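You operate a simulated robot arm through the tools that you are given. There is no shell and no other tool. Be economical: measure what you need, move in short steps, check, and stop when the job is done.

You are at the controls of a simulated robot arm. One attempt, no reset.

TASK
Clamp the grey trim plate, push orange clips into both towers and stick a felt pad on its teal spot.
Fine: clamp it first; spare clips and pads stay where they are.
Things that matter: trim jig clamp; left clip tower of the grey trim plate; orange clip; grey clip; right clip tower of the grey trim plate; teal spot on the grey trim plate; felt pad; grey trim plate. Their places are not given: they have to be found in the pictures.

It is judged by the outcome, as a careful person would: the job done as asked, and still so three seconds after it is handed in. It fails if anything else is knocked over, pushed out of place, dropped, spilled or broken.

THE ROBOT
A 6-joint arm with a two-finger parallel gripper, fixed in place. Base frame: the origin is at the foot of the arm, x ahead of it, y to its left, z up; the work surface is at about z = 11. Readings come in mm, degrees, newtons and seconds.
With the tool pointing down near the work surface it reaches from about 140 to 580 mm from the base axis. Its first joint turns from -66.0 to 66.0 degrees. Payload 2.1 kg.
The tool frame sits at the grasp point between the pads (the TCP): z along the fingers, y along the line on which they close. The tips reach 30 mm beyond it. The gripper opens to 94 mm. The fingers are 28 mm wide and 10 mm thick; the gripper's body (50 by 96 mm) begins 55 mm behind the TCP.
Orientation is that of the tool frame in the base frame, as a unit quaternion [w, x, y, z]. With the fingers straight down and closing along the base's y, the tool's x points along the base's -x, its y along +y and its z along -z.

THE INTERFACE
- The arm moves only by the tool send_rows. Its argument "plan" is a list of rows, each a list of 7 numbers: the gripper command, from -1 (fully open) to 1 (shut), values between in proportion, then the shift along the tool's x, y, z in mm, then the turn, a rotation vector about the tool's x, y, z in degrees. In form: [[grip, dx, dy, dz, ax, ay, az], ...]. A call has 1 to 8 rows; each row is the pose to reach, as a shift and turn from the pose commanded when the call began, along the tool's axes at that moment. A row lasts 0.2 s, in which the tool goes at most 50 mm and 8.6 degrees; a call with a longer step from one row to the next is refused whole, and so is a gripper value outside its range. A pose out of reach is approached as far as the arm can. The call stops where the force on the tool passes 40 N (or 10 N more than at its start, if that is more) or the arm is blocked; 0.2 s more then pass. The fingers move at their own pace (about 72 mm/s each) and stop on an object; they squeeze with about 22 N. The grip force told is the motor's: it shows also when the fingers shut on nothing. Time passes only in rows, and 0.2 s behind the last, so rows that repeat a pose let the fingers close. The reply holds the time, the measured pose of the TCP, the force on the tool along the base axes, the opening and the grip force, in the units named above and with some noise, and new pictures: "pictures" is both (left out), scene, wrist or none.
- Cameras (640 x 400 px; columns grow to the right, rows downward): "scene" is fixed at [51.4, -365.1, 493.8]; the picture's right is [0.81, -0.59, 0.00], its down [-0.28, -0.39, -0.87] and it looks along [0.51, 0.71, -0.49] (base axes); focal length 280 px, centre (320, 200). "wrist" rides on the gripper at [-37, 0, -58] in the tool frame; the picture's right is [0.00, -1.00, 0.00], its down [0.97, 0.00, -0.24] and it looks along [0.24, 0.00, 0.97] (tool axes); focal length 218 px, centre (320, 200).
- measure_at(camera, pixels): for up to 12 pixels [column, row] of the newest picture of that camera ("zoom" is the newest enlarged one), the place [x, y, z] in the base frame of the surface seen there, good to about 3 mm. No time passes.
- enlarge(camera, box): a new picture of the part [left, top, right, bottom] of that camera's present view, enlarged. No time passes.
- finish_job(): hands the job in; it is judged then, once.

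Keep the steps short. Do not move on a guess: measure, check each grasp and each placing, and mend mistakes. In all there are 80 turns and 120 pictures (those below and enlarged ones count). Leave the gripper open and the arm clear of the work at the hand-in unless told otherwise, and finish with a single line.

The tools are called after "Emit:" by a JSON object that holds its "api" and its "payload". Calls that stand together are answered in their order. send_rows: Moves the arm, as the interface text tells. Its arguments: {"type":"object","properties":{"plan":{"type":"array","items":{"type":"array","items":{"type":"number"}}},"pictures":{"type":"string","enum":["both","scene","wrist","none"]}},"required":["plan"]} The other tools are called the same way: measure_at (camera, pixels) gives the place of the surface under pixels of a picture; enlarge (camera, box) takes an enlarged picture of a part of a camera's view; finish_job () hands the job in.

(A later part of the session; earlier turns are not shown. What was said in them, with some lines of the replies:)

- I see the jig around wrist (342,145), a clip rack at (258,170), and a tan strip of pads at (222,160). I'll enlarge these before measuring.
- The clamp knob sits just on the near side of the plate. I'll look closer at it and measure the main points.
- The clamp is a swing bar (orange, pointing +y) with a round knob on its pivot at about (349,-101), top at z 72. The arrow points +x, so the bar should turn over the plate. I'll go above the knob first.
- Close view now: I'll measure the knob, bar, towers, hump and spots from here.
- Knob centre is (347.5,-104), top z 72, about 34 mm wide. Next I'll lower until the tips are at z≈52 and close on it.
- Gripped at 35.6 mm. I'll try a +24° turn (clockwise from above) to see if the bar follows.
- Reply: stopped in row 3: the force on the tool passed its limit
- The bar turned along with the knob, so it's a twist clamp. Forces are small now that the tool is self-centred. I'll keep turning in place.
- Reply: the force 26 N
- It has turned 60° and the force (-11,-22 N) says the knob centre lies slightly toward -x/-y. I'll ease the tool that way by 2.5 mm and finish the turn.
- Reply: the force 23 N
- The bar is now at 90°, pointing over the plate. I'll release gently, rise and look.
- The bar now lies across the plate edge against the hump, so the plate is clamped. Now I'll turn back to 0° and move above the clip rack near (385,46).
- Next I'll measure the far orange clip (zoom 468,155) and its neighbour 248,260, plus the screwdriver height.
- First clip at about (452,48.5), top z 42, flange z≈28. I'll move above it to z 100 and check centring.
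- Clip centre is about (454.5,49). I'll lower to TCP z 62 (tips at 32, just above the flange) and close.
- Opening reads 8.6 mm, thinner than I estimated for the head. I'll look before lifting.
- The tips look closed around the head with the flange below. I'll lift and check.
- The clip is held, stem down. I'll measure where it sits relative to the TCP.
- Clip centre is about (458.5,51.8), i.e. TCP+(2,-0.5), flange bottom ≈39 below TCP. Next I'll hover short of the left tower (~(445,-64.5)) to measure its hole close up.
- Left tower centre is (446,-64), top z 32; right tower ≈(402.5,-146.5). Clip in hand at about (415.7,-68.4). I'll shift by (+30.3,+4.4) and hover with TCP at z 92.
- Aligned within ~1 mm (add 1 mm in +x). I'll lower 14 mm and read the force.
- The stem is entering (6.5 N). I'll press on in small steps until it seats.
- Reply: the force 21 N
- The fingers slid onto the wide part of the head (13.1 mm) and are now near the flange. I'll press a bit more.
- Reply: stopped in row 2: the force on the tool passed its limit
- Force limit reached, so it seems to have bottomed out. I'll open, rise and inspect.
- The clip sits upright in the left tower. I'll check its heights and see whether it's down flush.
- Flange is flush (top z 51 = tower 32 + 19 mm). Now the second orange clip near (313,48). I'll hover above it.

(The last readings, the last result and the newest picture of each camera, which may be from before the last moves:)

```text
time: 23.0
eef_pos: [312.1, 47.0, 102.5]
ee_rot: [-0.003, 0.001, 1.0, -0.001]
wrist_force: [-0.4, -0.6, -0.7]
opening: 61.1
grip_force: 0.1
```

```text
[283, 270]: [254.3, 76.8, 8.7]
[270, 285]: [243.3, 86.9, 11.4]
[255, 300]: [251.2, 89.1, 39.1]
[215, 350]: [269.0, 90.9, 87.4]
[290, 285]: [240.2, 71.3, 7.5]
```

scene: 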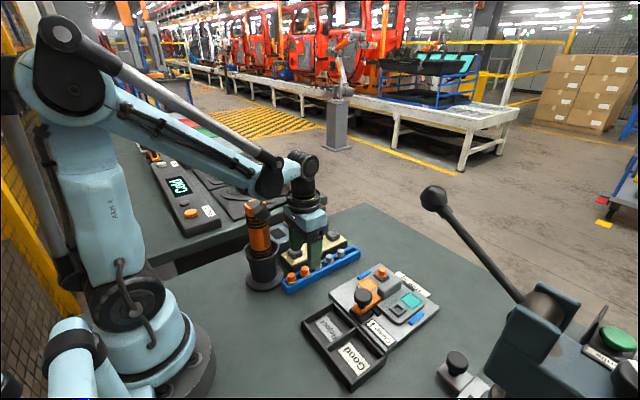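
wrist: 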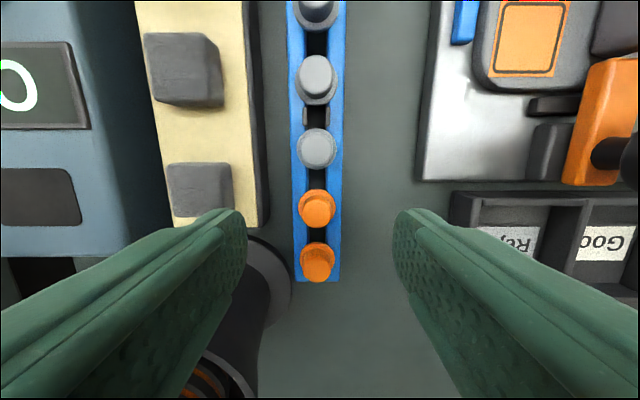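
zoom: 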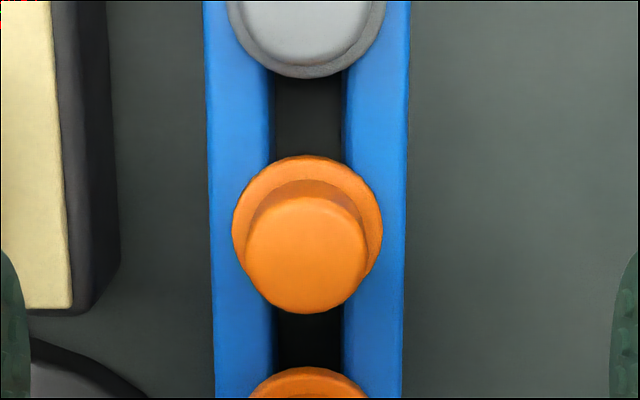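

Clip centre (312,51), flange top z≈27. I'll lower to TCP z≈60 and close.

Emit:
{"api": "send_rows", "payload": {"plan": [[-0.1, 0, 4, 10, 0, 0, 0], [-0.1, 0, 4, 30, 0, 0, 0], [-0.1, 0, 4, 42, 0, 0, 0], [-0.1, 0, 4, 42, 0, 0, 0], [1, 0, 4, 42, 0, 0, 0], [1, 0, 4, 42, 0, 0, 0], [1, 0, 4, 42, 0, 0, 0], [1, 0, 4, 42, 0, 0, 0]], "pictures": "wrist"}}

```text
time: 24.8
eef_pos: [311.2, 51.8, 58.5]
ee_rot: [-0.002, -0.001, 1.0, -0.003]
wrist_force: [-0.5, -3.2, 1.7]
opening: 8.6
grip_force: 22.4
```

wrist: 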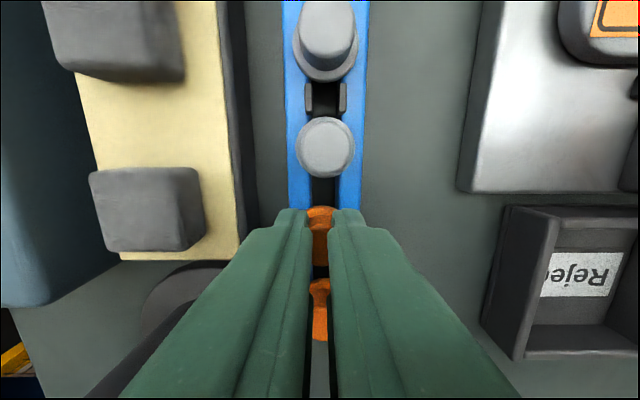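

Gripped the same as before (8.6). Next I'll lift and check.

Emit:
{"api": "send_rows", "payload": {"plan": [[1, 0, 0, -15, 0, 0, 0], [1, 0, 0, -45, 0, 0, 0], [1, 0, 0, -80, 0, 0, 0], [1, 0, 0, -80, 0, 0, 0]], "pictures": "wrist"}}

Emit:
{"api": "enlarge", "payload": {"camera": "scene", "box": [260, 190, 380, 300]}}

```text
time: 25.8
eef_pos: [311.8, 52.9, 140.5]
ee_rot: [-0.002, 0.0, 1.0, -0.001]
wrist_force: [0.5, -0.3, -0.5]
opening: 8.3
grip_force: 21.9
```

wrist: 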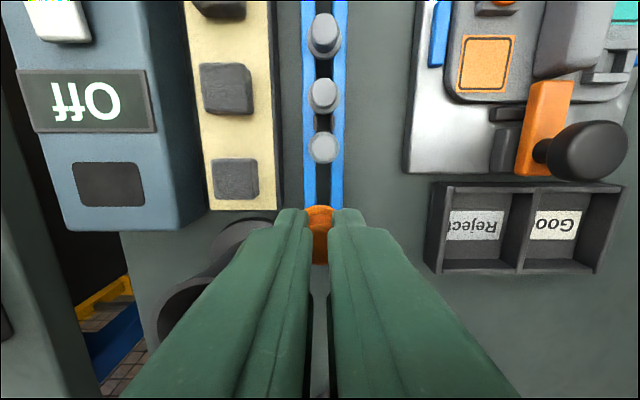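

```text
3.64 times, centred on (320, 245) of scene
```

zoom: 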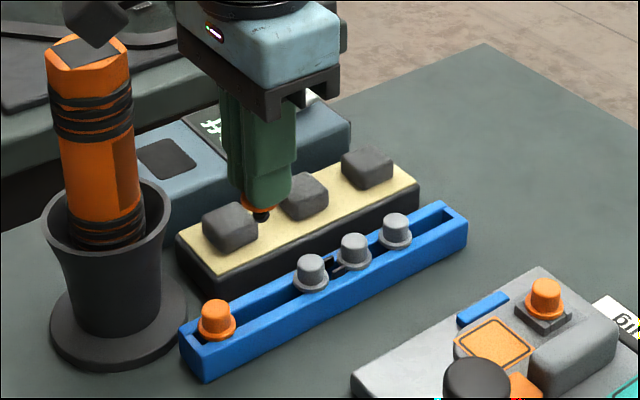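

Held. Now I'll move to hover short of the right tower, at about (372,-146,130).

Emit:
{"api": "send_rows", "payload": {"plan": [[1, -15, -40, 0, 0, 0, 0], [1, -30, -85, 0, 0, 0, 0], [1, -45, -130, 0, 0, 0, 0], [1, -60, -170, 0, 0, 0, 0], [1, -60, -199, 8, 0, 0, 0], [1, -60, -199, 15, 0, 0, 0], [1, -60, -199, 15, 0, 0, 0]], "pictures": "wrist"}}

Emit:
{"api": "enlarge", "payload": {"camera": "wrist", "box": [270, 140, 370, 260]}}

```text
time: 27.4
eef_pos: [373.5, -146.0, 124.3]
ee_rot: [-0.003, 0.0, 1.0, -0.001]
wrist_force: [0.7, -0.8, -0.4]
opening: 8.3
grip_force: 22.3
```

wrist: 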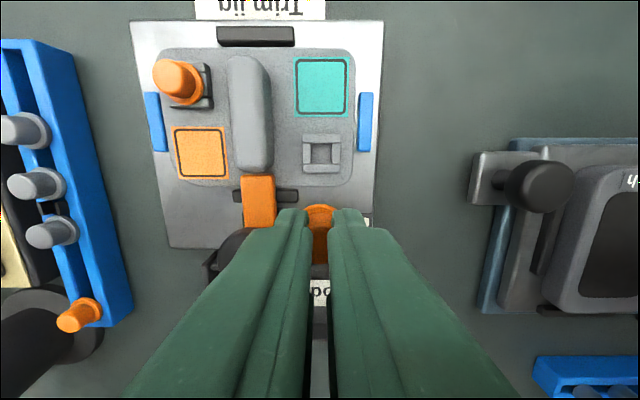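

```text
3.33 times, centred on (320, 200) of wrist
```

zoom: 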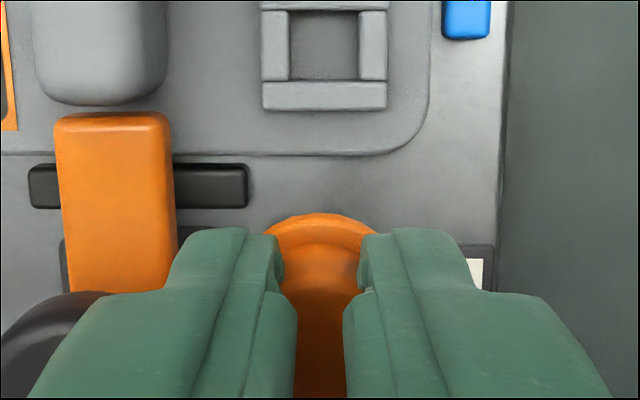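

Emit:
{"api": "measure_at", "payload": {"camera": "wrist", "pixels": [[321, 140], [321, 167], [307, 153], [335, 153], [321, 153], [307, 140], [336, 140], [336, 167], [307, 167], [320, 206], [320, 220], [320, 258]]}}

Emit:
{"api": "measure_at", "payload": {"camera": "zoom", "pixels": [[320, 225], [320, 260], [320, 290], [320, 340], [320, 390]]}}

```text
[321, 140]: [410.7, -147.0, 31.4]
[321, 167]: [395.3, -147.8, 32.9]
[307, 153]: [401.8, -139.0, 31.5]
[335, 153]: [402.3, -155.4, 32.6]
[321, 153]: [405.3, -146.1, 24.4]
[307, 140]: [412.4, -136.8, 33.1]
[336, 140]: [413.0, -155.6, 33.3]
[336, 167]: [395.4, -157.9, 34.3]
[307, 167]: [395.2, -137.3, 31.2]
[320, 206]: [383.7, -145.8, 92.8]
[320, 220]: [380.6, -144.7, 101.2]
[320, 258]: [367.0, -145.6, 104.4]
```

```text
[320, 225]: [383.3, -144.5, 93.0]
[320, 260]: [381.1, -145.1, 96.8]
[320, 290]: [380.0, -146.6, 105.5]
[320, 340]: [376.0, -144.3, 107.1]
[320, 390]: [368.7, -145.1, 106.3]
```

Tower centre (403.3,-147); clip at about (375,-145.2). I'll shift (+28.3,-1.2) and hover at z 90.

Emit:
{"api": "send_rows", "payload": {"plan": [[1, -14, -0.6, 0, 0, 0, 0], [1, -28.3, -1.2, 10, 0, 0, 0], [1, -28.3, -1.2, 34, 0, 0, 0], [1, -28.3, -1.2, 34, 0, 0, 0], [1, -28.3, -1.2, 34, 0, 0, 0]], "pictures": "none"}}

Emit:
{"api": "enlarge", "payload": {"camera": "scene", "box": [370, 260, 430, 320]}}

Emit:
{"api": "enlarge", "payload": {"camera": "wrist", "box": [270, 160, 370, 260]}}

```text
time: 28.6
eef_pos: [400.7, -145.6, 90.9]
ee_rot: [-0.003, -0.001, 1.0, -0.001]
wrist_force: [0.4, 0.4, 0.0]
opening: 8.2
grip_force: 21.8
```

```text
6.67 times, centred on (400, 290) of scene
```

zoom: 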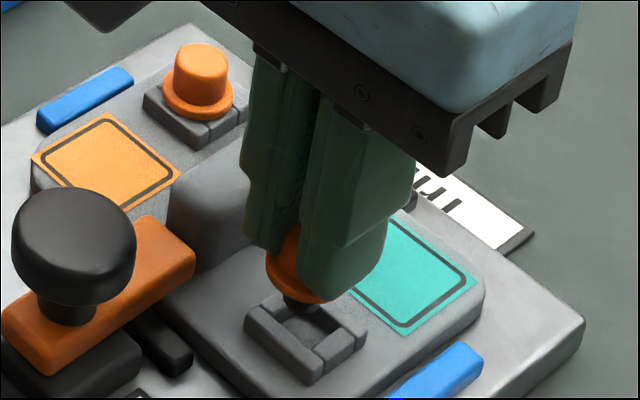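

```text
4.00 times, centred on (320, 210) of wrist
```

zoom: 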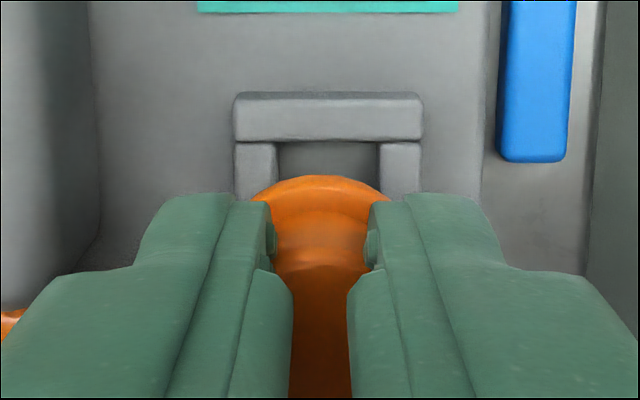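

Both views agree the clip is about 3.8 mm short in x and 1 mm off in y. I'll correct that and recheck before inserting.

Emit:
{"api": "send_rows", "payload": {"plan": [[1, -3.8, -1, 0, 0, 0, 0], [1, -3.8, -1, 3, 0, 0, 0], [1, -3.8, -1, 3, 0, 0, 0]], "pictures": "none"}}

Emit:
{"api": "enlarge", "payload": {"camera": "scene", "box": [370, 260, 430, 320]}}

Emit:
{"api": "enlarge", "payload": {"camera": "wrist", "box": [270, 160, 370, 260]}}

```text
time: 29.4
eef_pos: [403.9, -147.4, 88.2]
ee_rot: [-0.003, 0.0, 1.0, -0.002]
wrist_force: [0.5, 0.2, 0.0]
opening: 8.2
grip_force: 22.2
```

```text
6.67 times, centred on (400, 290) of scene
```

zoom: 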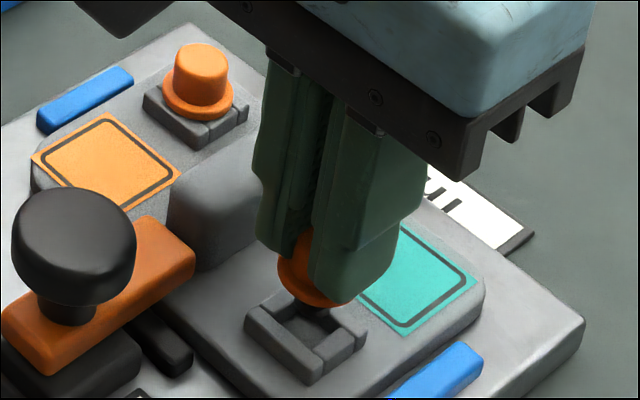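

```text
4.00 times, centred on (320, 210) of wrist
```

zoom: 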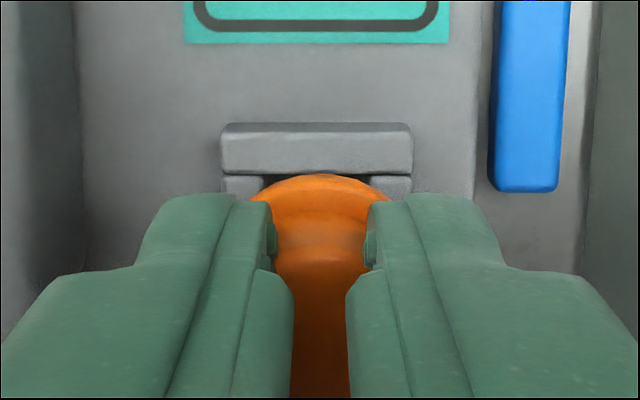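

Aligned now. I'll descend in small steps and read the force.

Emit:
{"api": "send_rows", "payload": {"plan": [[1, 0, 0, 4, 0, 0, 0], [1, 0, 0, 8, 0, 0, 0], [1, 0, 0, 11, 0, 0, 0], [1, 0, 0, 14, 0, 0, 0], [1, 0, 0, 17, 0, 0, 0], [1, 0, 0, 17, 0, 0, 0]], "pictures": "none"}}

Emit:
{"api": "enlarge", "payload": {"camera": "scene", "box": [370, 260, 430, 320]}}

```text
time: 30.8
eef_pos: [403.4, -146.3, 70.6]
ee_rot: [-0.003, 0.0, 1.0, -0.001]
wrist_force: [-1.0, 6.9, 1.1]
opening: 13.7
grip_force: 21.8
```

```text
6.67 times, centred on (400, 290) of scene
```

zoom: 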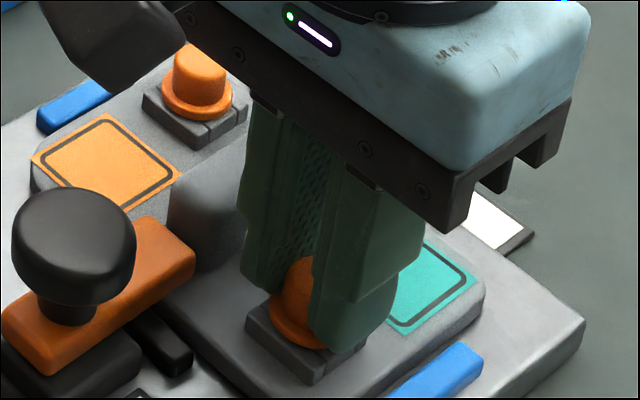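

It is nearly down. I'll press until the force rises.

Emit:
{"api": "send_rows", "payload": {"plan": [[1, 0, 0, 2, 0, 0, 0], [1, 0, 0, 4, 0, 0, 0], [1, 0, 0, 6, 0, 0, 0], [1, 0, 0, 8, 0, 0, 0], [1, 0, 0, 8, 0, 0, 0]], "pictures": "none"}}

Emit:
{"api": "enlarge", "payload": {"camera": "scene", "box": [370, 260, 430, 320]}}

```text
time: 31.6
eef_pos: [404.7, -148.7, 67.1]
ee_rot: [-0.003, 0.0, 1.0, -0.002]
wrist_force: [-0.1, 1.8, 16.7]
opening: 14.5
grip_force: 21.6
stopped in row 4: the force on the tool passed its limit (the readings are from after the stop); the commanded pose is now the measured one
```

```text
6.67 times, centred on (400, 290) of scene
```

zoom: 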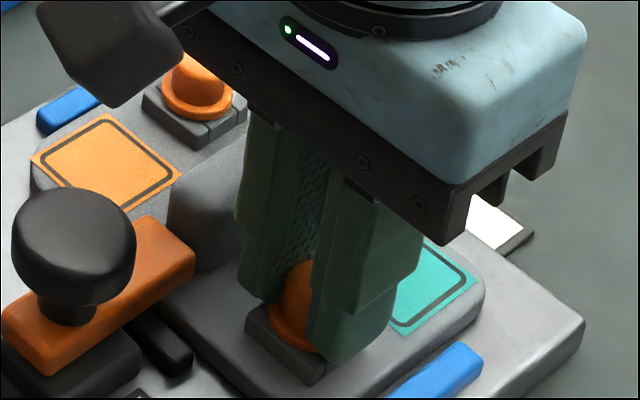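

Force limit reached at the same height as the left one (z 67). I'll release, rise and inspect.

Emit:
{"api": "send_rows", "payload": {"plan": [[0.3, 0, 0, 0, 0, 0, 0], [0.3, 0, 0, 0, 0, 0, 0], [0.3, 0, 0, -30, 0, 0, 0], [-0.2, 20, 5, -70, 0, 0, 0], [-0.2, 40, 10, -100, 0, 0, 0], [-0.2, 40, 20, -110, 0, 0, 0]], "pictures": "wrist"}}

Emit:
{"api": "enlarge", "payload": {"camera": "scene", "box": [350, 250, 440, 330]}}

Emit:
{"api": "enlarge", "payload": {"camera": "wrist", "box": [250, 80, 400, 220]}}

```text
time: 33.0
eef_pos: [364.4, -126.8, 176.4]
ee_rot: [-0.003, 0.0, 1.0, -0.002]
wrist_force: [-0.1, 0.3, 0.3]
opening: 56.4
grip_force: 0.1
```

wrist: 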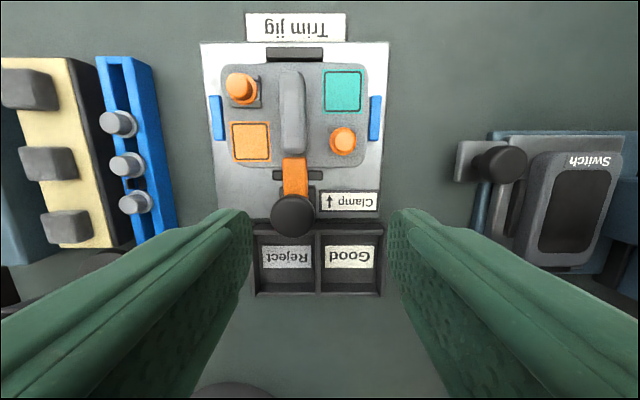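

```text
5.00 times, centred on (395, 290) of scene
```

zoom: 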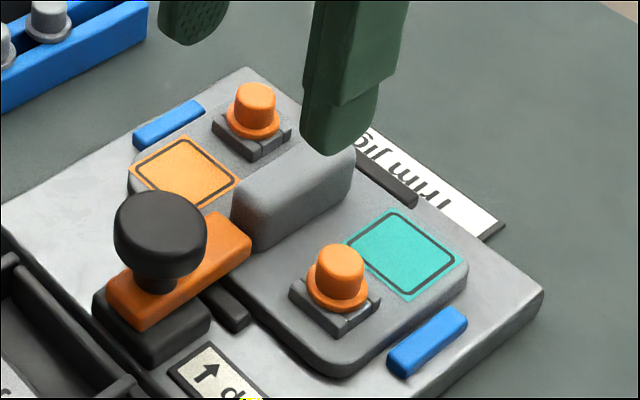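

```text
2.86 times, centred on (325, 150) of wrist
```

zoom: 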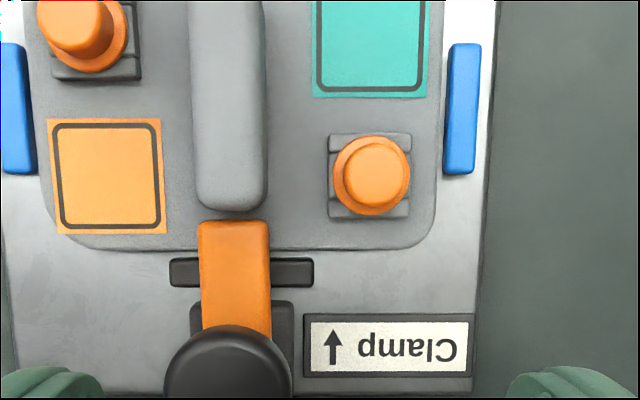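

Both clips are seated. Next I'll measure the right clip, teal spot and surroundings, then go to the pads.

Emit:
{"api": "measure_at", "payload": {"camera": "zoom", "pixels": [[375, 165], [342, 180], [370, 12], [320, 88], [422, 88], [462, 100], [266, 100]]}}

Emit:
{"api": "measure_at", "payload": {"camera": "wrist", "pixels": [[343, 91], [324, 72], [362, 72], [324, 110], [361, 110], [375, 118], [343, 136]]}}

Emit:
{"api": "send_rows", "payload": {"plan": [[-0.2, 0, 40, 0, 0, 0, 0], [-0.2, 0, 85, 0, 0, 0, 0], [-0.2, 0, 130, 0, 0, 0, 0], [-0.2, -10, 175, 0, 0, 0, 0], [-0.2, -20, 215, 20, 0, 0, 0], [-0.2, -20, 239, 40, 0, 0, 0], [-0.2, -20, 239, 50, 0, 0, 0], [-0.2, -20, 239, 50, 0, 0, 0]], "pictures": "wrist"}}

```text
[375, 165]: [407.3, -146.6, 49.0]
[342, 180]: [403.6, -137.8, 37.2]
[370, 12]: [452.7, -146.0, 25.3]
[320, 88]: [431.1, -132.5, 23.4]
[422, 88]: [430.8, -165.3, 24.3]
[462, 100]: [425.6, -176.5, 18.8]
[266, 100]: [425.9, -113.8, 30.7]
```

```text
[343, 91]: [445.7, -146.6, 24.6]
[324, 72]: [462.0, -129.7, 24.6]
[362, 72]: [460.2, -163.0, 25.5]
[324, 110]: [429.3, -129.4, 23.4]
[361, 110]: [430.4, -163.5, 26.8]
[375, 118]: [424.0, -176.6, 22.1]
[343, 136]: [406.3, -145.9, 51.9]
```

```text
time: 34.9
eef_pos: [383.2, 112.0, 127.3]
ee_rot: [-0.003, 0.0, 1.0, -0.001]
wrist_force: [0.0, -0.4, 0.9]
opening: 56.5
grip_force: 0.1
```

wrist: 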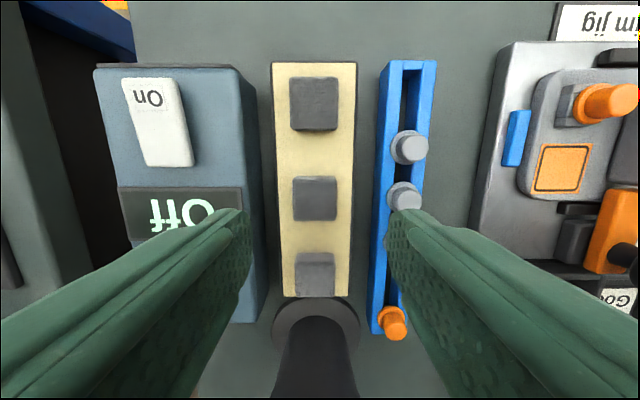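

Teal spot centre (445.5,-146.5), z 25. I'll take the far pad (wrist 313,103). Measuring it now.

Emit:
{"api": "measure_at", "payload": {"camera": "wrist", "pixels": [[313, 100], [293, 100], [333, 100], [313, 80], [313, 125], [285, 105], [345, 105], [313, 150], [314, 198], [250, 120], [313, 130]]}}

Emit:
{"api": "enlarge", "payload": {"camera": "scene", "box": [290, 215, 370, 275]}}

```text
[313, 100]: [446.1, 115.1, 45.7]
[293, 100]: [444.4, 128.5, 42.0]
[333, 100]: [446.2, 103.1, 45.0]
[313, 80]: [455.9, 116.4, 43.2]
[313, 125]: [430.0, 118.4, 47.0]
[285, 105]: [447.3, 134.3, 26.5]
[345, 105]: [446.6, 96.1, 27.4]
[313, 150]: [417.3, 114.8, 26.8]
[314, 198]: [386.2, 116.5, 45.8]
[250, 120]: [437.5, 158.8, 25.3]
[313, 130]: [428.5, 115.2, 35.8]
```

```text
6.67 times, centred on (330, 245) of scene
```

zoom: 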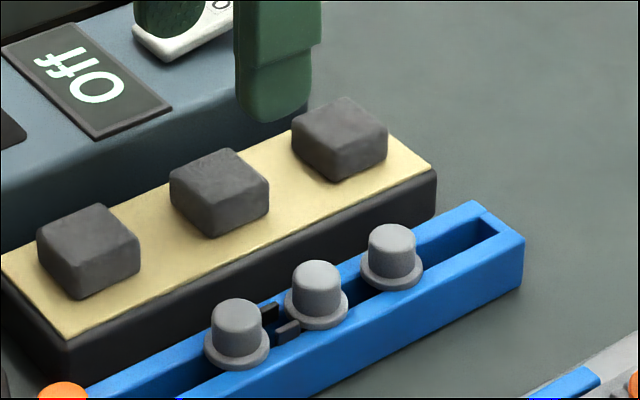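

Pad is 26 mm square, z 27–45, centred at (443.5,115.5). I'll move over it with the opening narrowed to ~45 mm, as the Off box is near.

Emit:
{"api": "send_rows", "payload": {"plan": [[0.05, -30, 2, 0, 0, 0, 0], [0.05, -60, 3.5, 0, 0, 0, 0], [0.05, -60, 3.5, 30, 0, 0, 0], [0.05, -60, 3.5, 30, 0, 0, 0]], "pictures": "wrist"}}

```text
time: 35.9
eef_pos: [442.4, 114.4, 95.8]
ee_rot: [-0.002, 0.0, 1.0, -0.002]
wrist_force: [0.2, 0.5, -0.4]
opening: 44.6
grip_force: 0.0
```

wrist: 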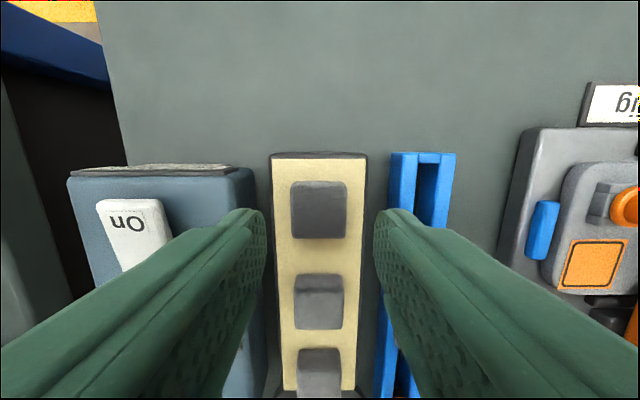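

Centred laterally. I'll descend to z 62 and close.

Emit:
{"api": "send_rows", "payload": {"plan": [[0.05, -1, 0.5, 15, 0, 0, 0], [0.05, -1, 0.5, 28, 0, 0, 0], [0.05, -1, 0.5, 33, 0, 0, 0], [0.05, -1, 0.5, 33, 0, 0, 0], [1, -1, 0.5, 33, 0, 0, 0], [1, -1, 0.5, 33, 0, 0, 0], [1, -1, 0.5, 33, 0, 0, 0]], "pictures": "wrist"}}

```text
time: 37.5
eef_pos: [445.1, 114.4, 61.0]
ee_rot: [-0.003, 0.0, 1.0, -0.001]
wrist_force: [0.8, 5.1, -1.8]
opening: 27.6
grip_force: 22.0
```

wrist: 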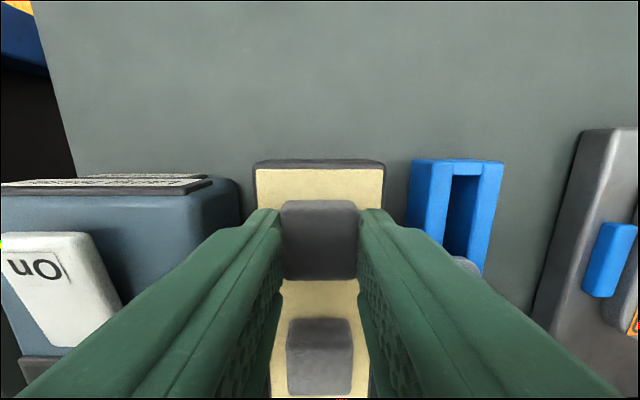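

Gripped at 27.6 mm. I'll lift slowly, as the pad may be lightly stuck.

Emit:
{"api": "send_rows", "payload": {"plan": [[1, 0, 0, -5, 0, 0, 0], [1, 0, 0, -15, 0, 0, 0], [1, 0, 0, -40, 0, 0, 0], [1, 0, 0, -75, 0, 0, 0], [1, 0, 0, -75, 0, 0, 0]]}}

Emit:
{"api": "enlarge", "payload": {"camera": "scene", "box": [290, 180, 390, 290]}}

```text
time: 38.6
eef_pos: [445.1, 116.3, 137.0]
ee_rot: [-0.003, -0.001, 1.0, -0.002]
wrist_force: [-0.8, -0.3, 0.4]
opening: 27.6
grip_force: 22.3
```

scene: 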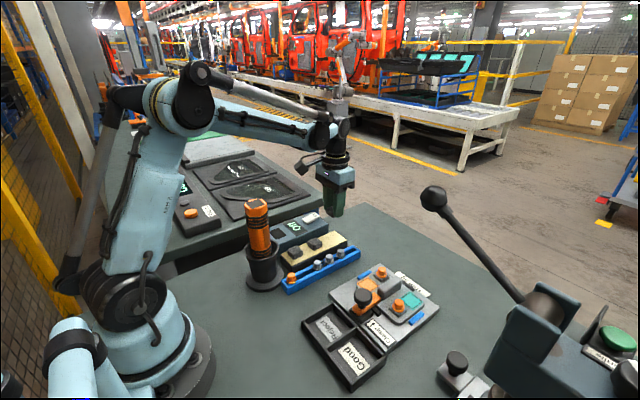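
wrist: 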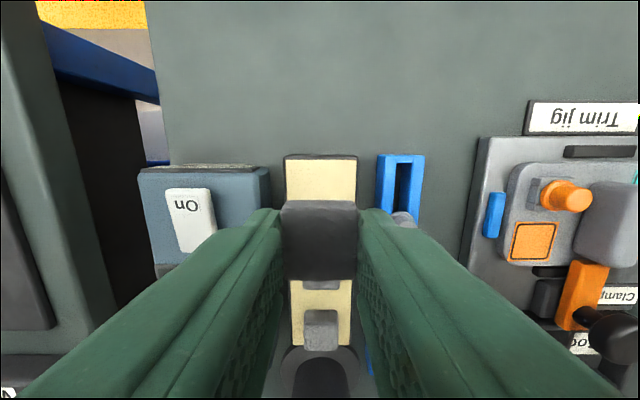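

```text
3.64 times, centred on (340, 235) of scene
```

zoom: 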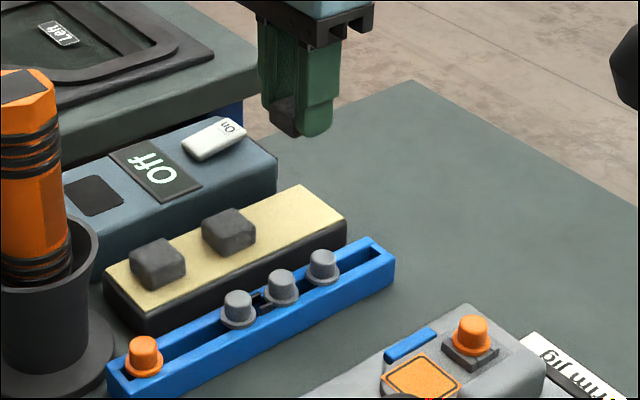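

Pad held. Measuring its position relative to the TCP.

Emit:
{"api": "measure_at", "payload": {"camera": "wrist", "pixels": [[319, 204], [319, 212], [319, 225], [319, 235], [319, 250], [319, 265], [319, 274], [286, 225], [354, 225]]}}

Emit:
{"api": "enlarge", "payload": {"camera": "wrist", "box": [270, 180, 370, 290]}}

```text
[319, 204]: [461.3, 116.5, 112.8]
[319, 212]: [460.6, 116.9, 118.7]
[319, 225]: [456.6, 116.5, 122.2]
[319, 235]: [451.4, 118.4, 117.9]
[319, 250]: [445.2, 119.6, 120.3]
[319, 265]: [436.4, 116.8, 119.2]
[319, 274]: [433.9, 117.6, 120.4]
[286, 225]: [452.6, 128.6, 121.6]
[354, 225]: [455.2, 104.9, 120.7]
```

```text
3.64 times, centred on (320, 235) of wrist
```

zoom: 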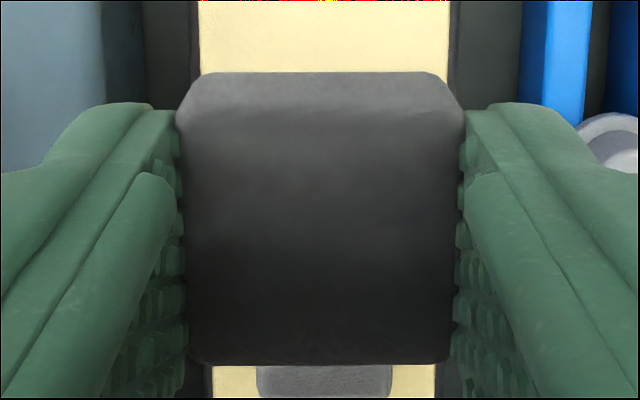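

Pad centre (447,116.8). I'll move over the teal spot: shift (-1.5,-263.3).

Emit:
{"api": "send_rows", "payload": {"plan": [[1, 0, -45, 0, 0, 0, 0], [1, 0, -90, 0, 0, 0, 0], [1, 0, -135, 0, 0, 0, 0], [1, 0, -180, 0, 0, 0, 0], [1, 0, -225, 0, 0, 0, 0], [1, 1.5, -263.3, 0, 0, 0, 0], [1, 1.5, -263.3, 38, 0, 0, 0], [1, 1.5, -263.3, 38, 0, 0, 0]], "pictures": "wrist"}}

Emit:
{"api": "enlarge", "payload": {"camera": "wrist", "box": [250, 150, 390, 290]}}

Emit:
{"api": "enlarge", "payload": {"camera": "scene", "box": [375, 245, 455, 325]}}

```text
time: 40.5
eef_pos: [445.6, -148.0, 99.6]
ee_rot: [-0.003, 0.0, 1.0, -0.002]
wrist_force: [-0.7, 0.0, 0.3]
opening: 27.9
grip_force: 21.8
```

wrist: 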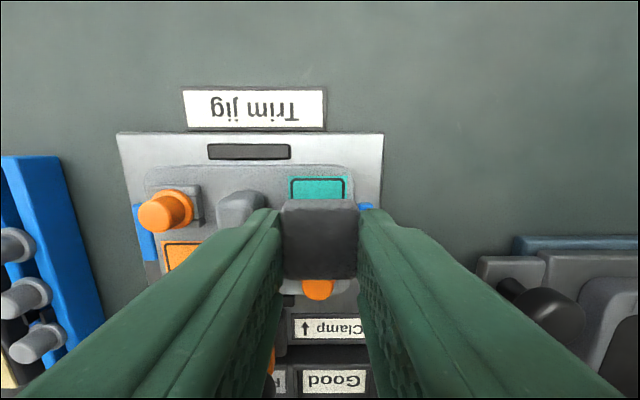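

```text
2.86 times, centred on (320, 220) of wrist
```

zoom: 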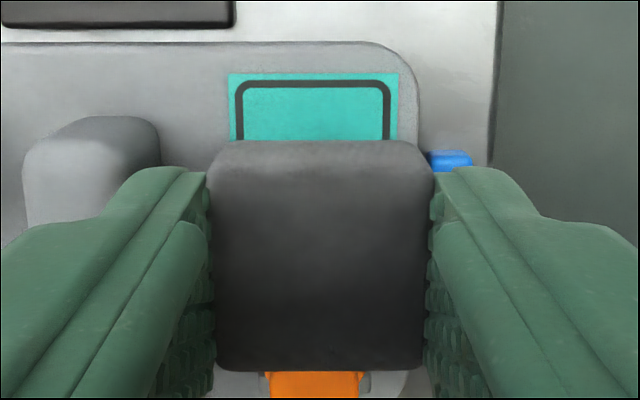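

```text
5.00 times, centred on (415, 285) of scene
```

zoom: 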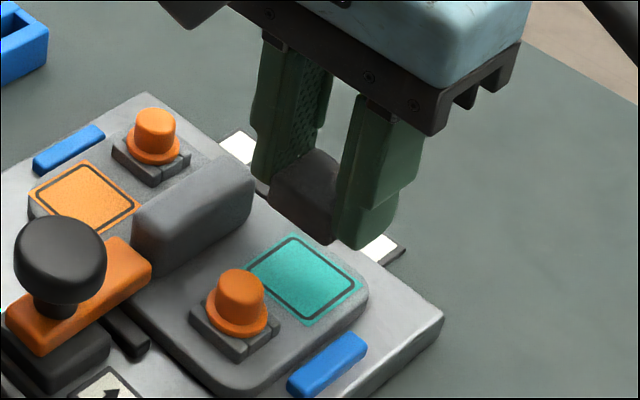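

Laterally ~1.3 mm off (+y needed). Checking x with a measurement from this picture.

Emit:
{"api": "measure_at", "payload": {"camera": "wrist", "pixels": [[318, 178], [290, 190], [346, 190], [319, 204], [319, 225], [319, 250], [319, 274], [318, 176]]}}

Emit:
{"api": "measure_at", "payload": {"camera": "zoom", "pixels": [[294, 234], [248, 270], [312, 322], [361, 282], [305, 278], [308, 160], [285, 215], [318, 228]]}}

```text
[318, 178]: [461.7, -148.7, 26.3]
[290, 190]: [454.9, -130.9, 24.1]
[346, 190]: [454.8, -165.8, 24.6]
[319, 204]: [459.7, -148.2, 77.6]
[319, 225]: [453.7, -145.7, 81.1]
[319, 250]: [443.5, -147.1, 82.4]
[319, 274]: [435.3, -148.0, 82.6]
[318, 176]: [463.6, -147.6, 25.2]
```

```text
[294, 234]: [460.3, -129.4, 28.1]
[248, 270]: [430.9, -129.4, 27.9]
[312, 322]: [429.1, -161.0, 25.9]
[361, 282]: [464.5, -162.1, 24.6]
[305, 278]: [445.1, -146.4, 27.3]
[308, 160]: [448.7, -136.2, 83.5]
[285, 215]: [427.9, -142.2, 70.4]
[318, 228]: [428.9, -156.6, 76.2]
```

Pad (446.7,-147.7) vs spot (446,-146.5): a small correction is needed. I'll then lower 36 mm, stopping just above the surface.

Emit:
{"api": "send_rows", "payload": {"plan": [[1, 0.6, 1.2, 10, 0, 0, 0], [1, 0.6, 1.2, 20, 0, 0, 0], [1, 0.6, 1.2, 30, 0, 0, 0], [1, 0.6, 1.2, 35, 0, 0, 0], [1, 0.6, 1.2, 35, 0, 0, 0]], "pictures": "none"}}

Emit:
{"api": "enlarge", "payload": {"camera": "scene", "box": [375, 245, 455, 325]}}

Emit:
{"api": "enlarge", "payload": {"camera": "wrist", "box": [250, 150, 390, 290]}}

```text
time: 41.6
eef_pos: [442.4, -147.9, 64.2]
ee_rot: [-0.003, 0.0, 1.0, -0.002]
wrist_force: [-0.2, -0.2, -0.9]
opening: 28.2
grip_force: 22.1
```

```text
5.00 times, centred on (415, 285) of scene
```

zoom: 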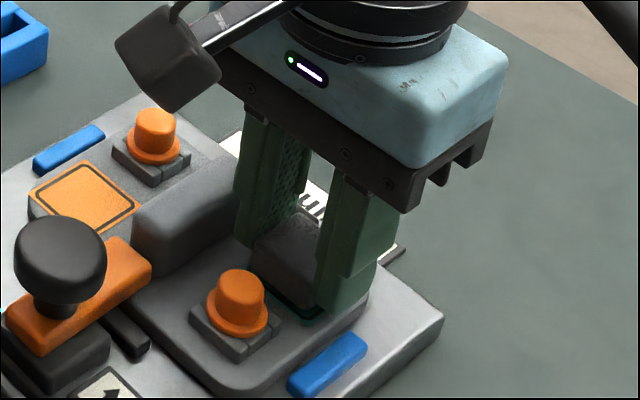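

```text
2.86 times, centred on (320, 220) of wrist
```

zoom: 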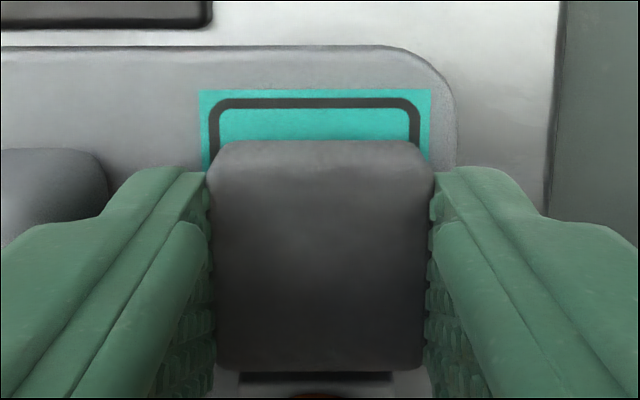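

The view shows the spot centre ~2 mm further in +x and ~0.8 mm in +y than the pad. Correcting, then rechecking.

Emit:
{"api": "send_rows", "payload": {"plan": [[1, -2.3, 0.8, 0, 0, 0, 0], [1, -2.3, 0.8, 1, 0, 0, 0], [1, -2.3, 0.8, 1, 0, 0, 0]], "pictures": "none"}}

Emit:
{"api": "enlarge", "payload": {"camera": "wrist", "box": [250, 150, 390, 290]}}

Emit:
{"api": "measure_at", "payload": {"camera": "zoom", "pixels": [[320, 106], [320, 160], [320, 250], [320, 355], [320, 115]]}}

```text
time: 42.5
eef_pos: [444.7, -146.9, 63.0]
ee_rot: [-0.003, 0.0, 1.0, -0.002]
wrist_force: [-0.3, 0.5, 0.9]
opening: 27.7
grip_force: 21.8
```

```text
2.86 times, centred on (320, 220) of wrist
```

zoom: 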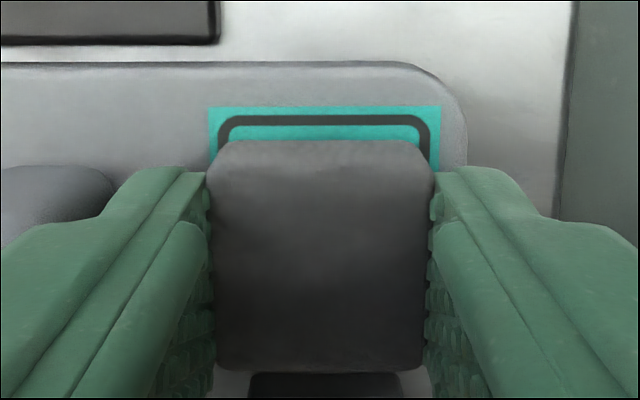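

```text
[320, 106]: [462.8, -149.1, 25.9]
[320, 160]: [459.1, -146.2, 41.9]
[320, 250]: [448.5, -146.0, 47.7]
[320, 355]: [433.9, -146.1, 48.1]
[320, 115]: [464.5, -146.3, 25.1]
```

Centred within 1 mm. Now I'll press down onto the spot in small steps.

Emit:
{"api": "send_rows", "payload": {"plan": [[1, 0, -0.5, 2, 0, 0, 0], [1, 0, -0.5, 3.5, 0, 0, 0], [1, 0, -0.5, 5, 0, 0, 0], [1, 0, -0.5, 6, 0, 0, 0], [1, 0, -0.5, 7, 0, 0, 0], [1, 0, -0.5, 7, 0, 0, 0]], "pictures": "none"}}

Emit:
{"api": "enlarge", "payload": {"camera": "scene", "box": [375, 245, 455, 325]}}

```text
time: 43.9
eef_pos: [446.1, -146.8, 56.1]
ee_rot: [-0.002, 0.0, 1.0, -0.002]
wrist_force: [2.7, -1.9, 32.5]
opening: 27.6
grip_force: 22.6
```

```text
5.00 times, centred on (415, 285) of scene
```

zoom: 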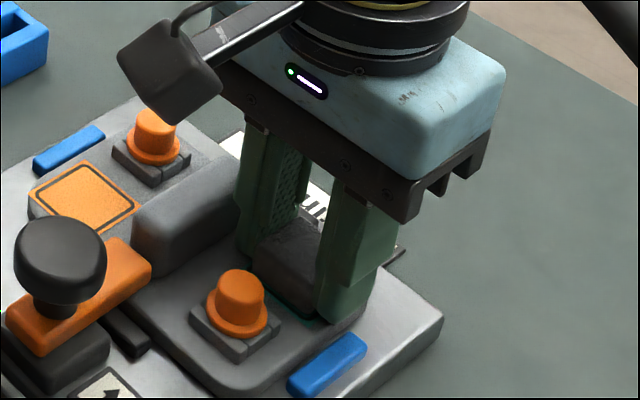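

Pressed with 32 N, pad flat on the spot. I'll hold briefly, ease off, open slightly and lift straight up.

Emit:
{"api": "send_rows", "payload": {"plan": [[1, 0, 0, 0, 0, 0, 0], [1, 0, 0, 0, 0, 0, 0], [0.2, 0, 0, -2, 0, 0, 0], [0.2, 0, 0, -2, 0, 0, 0], [0.2, 0, 0, -25, 0, 0, 0], [0.2, 0, 0, -65, 0, 0, 0], [-0.2, 20, 0, -105, 0, 0, 0], [-0.2, 50, 0, -130, 0, 0, 0]]}}

Emit:
{"api": "enlarge", "payload": {"camera": "scene", "box": [350, 250, 450, 330]}}

Emit:
{"api": "enlarge", "payload": {"camera": "wrist", "box": [200, 60, 400, 240]}}

```text
time: 45.6
eef_pos: [396.7, -143.5, 186.2]
ee_rot: [-0.002, 0.0, 1.0, -0.002]
wrist_force: [0.5, -1.0, 0.2]
opening: 56.4
grip_force: 0.0
```

scene: 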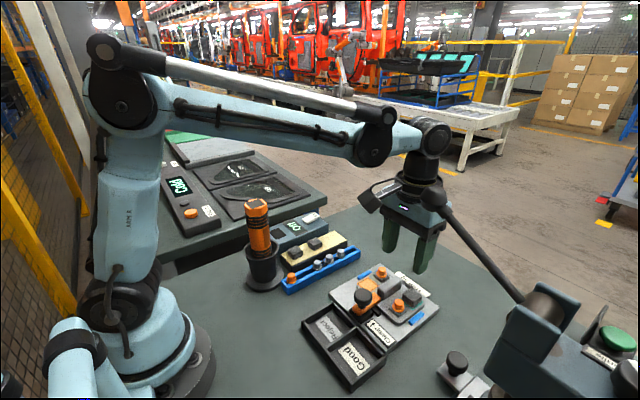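
wrist: 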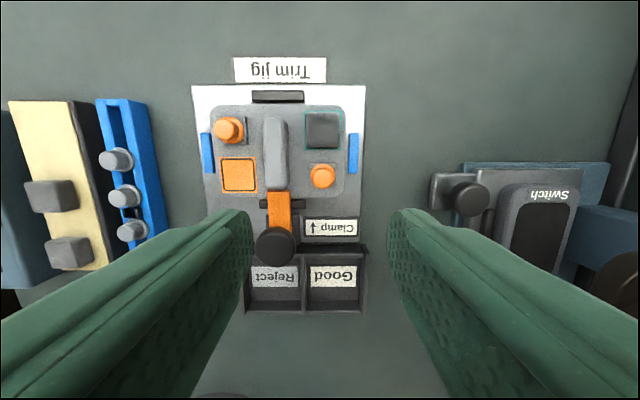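

```text
5.00 times, centred on (400, 290) of scene
```

zoom: 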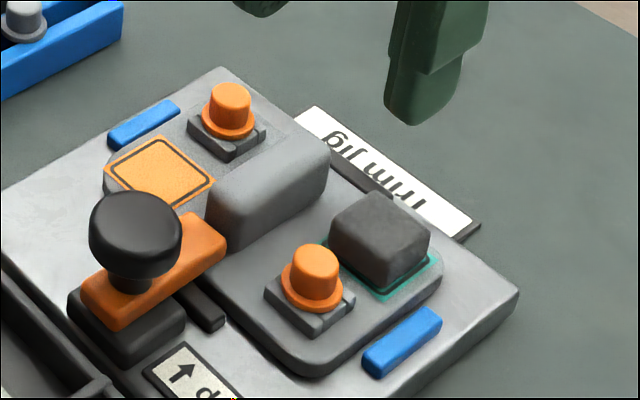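

```text
2.22 times, centred on (300, 150) of wrist
```

zoom: 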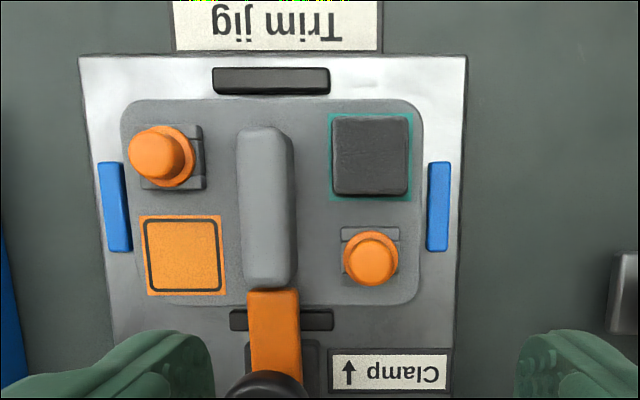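

The pad is centred on the teal spot, both orange clips are flush and the bar is still over the plate. I'll open fully and rise clear.

Emit:
{"api": "send_rows", "payload": {"plan": [[-1, 0, 20, -40, 0, 0, 0], [-1, 0, 40, -85, 0, 0, 0], [-1, 0, 60, -130, 0, 0, 0], [-1, 0, 60, -150, 0, 0, 0], [-1, 0, 60, -150, 0, 0, 0]], "pictures": "scene"}}

Emit:
{"api": "enlarge", "payload": {"camera": "scene", "box": [240, 190, 450, 390]}}

```text
time: 46.9
eef_pos: [397.9, -86.4, 335.4]
ee_rot: [-0.002, 0.001, 1.0, -0.002]
wrist_force: [0.3, 0.1, -0.1]
opening: 94.0
grip_force: 0.0
```

scene: 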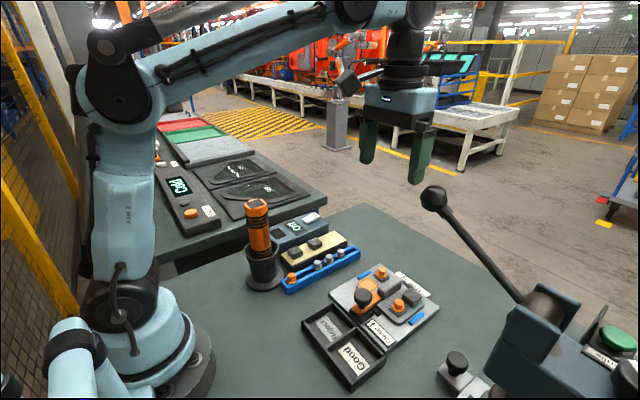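

```text
2.00 times, centred on (345, 290) of scene
```

zoom: 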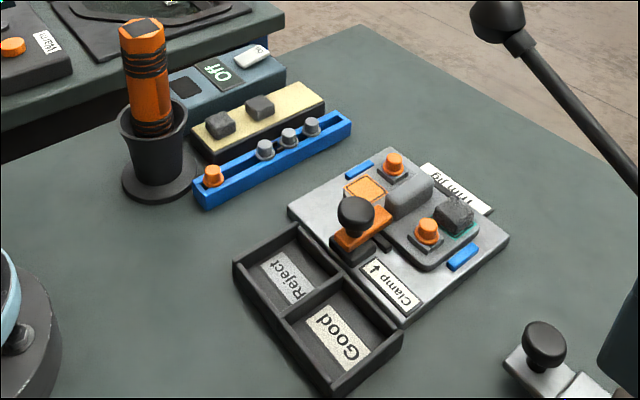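

Everything is in place, the spares are undisturbed and the arm is clear, so I'm handing in.

Emit:
{"api": "finish_job", "payload": {}}

```text
The job is handed in.
```

The grey trim plate is clamped, orange clips are pushed into both towers, and a felt pad is stuck on the teal spot; the spare clips and pads were left where they were.
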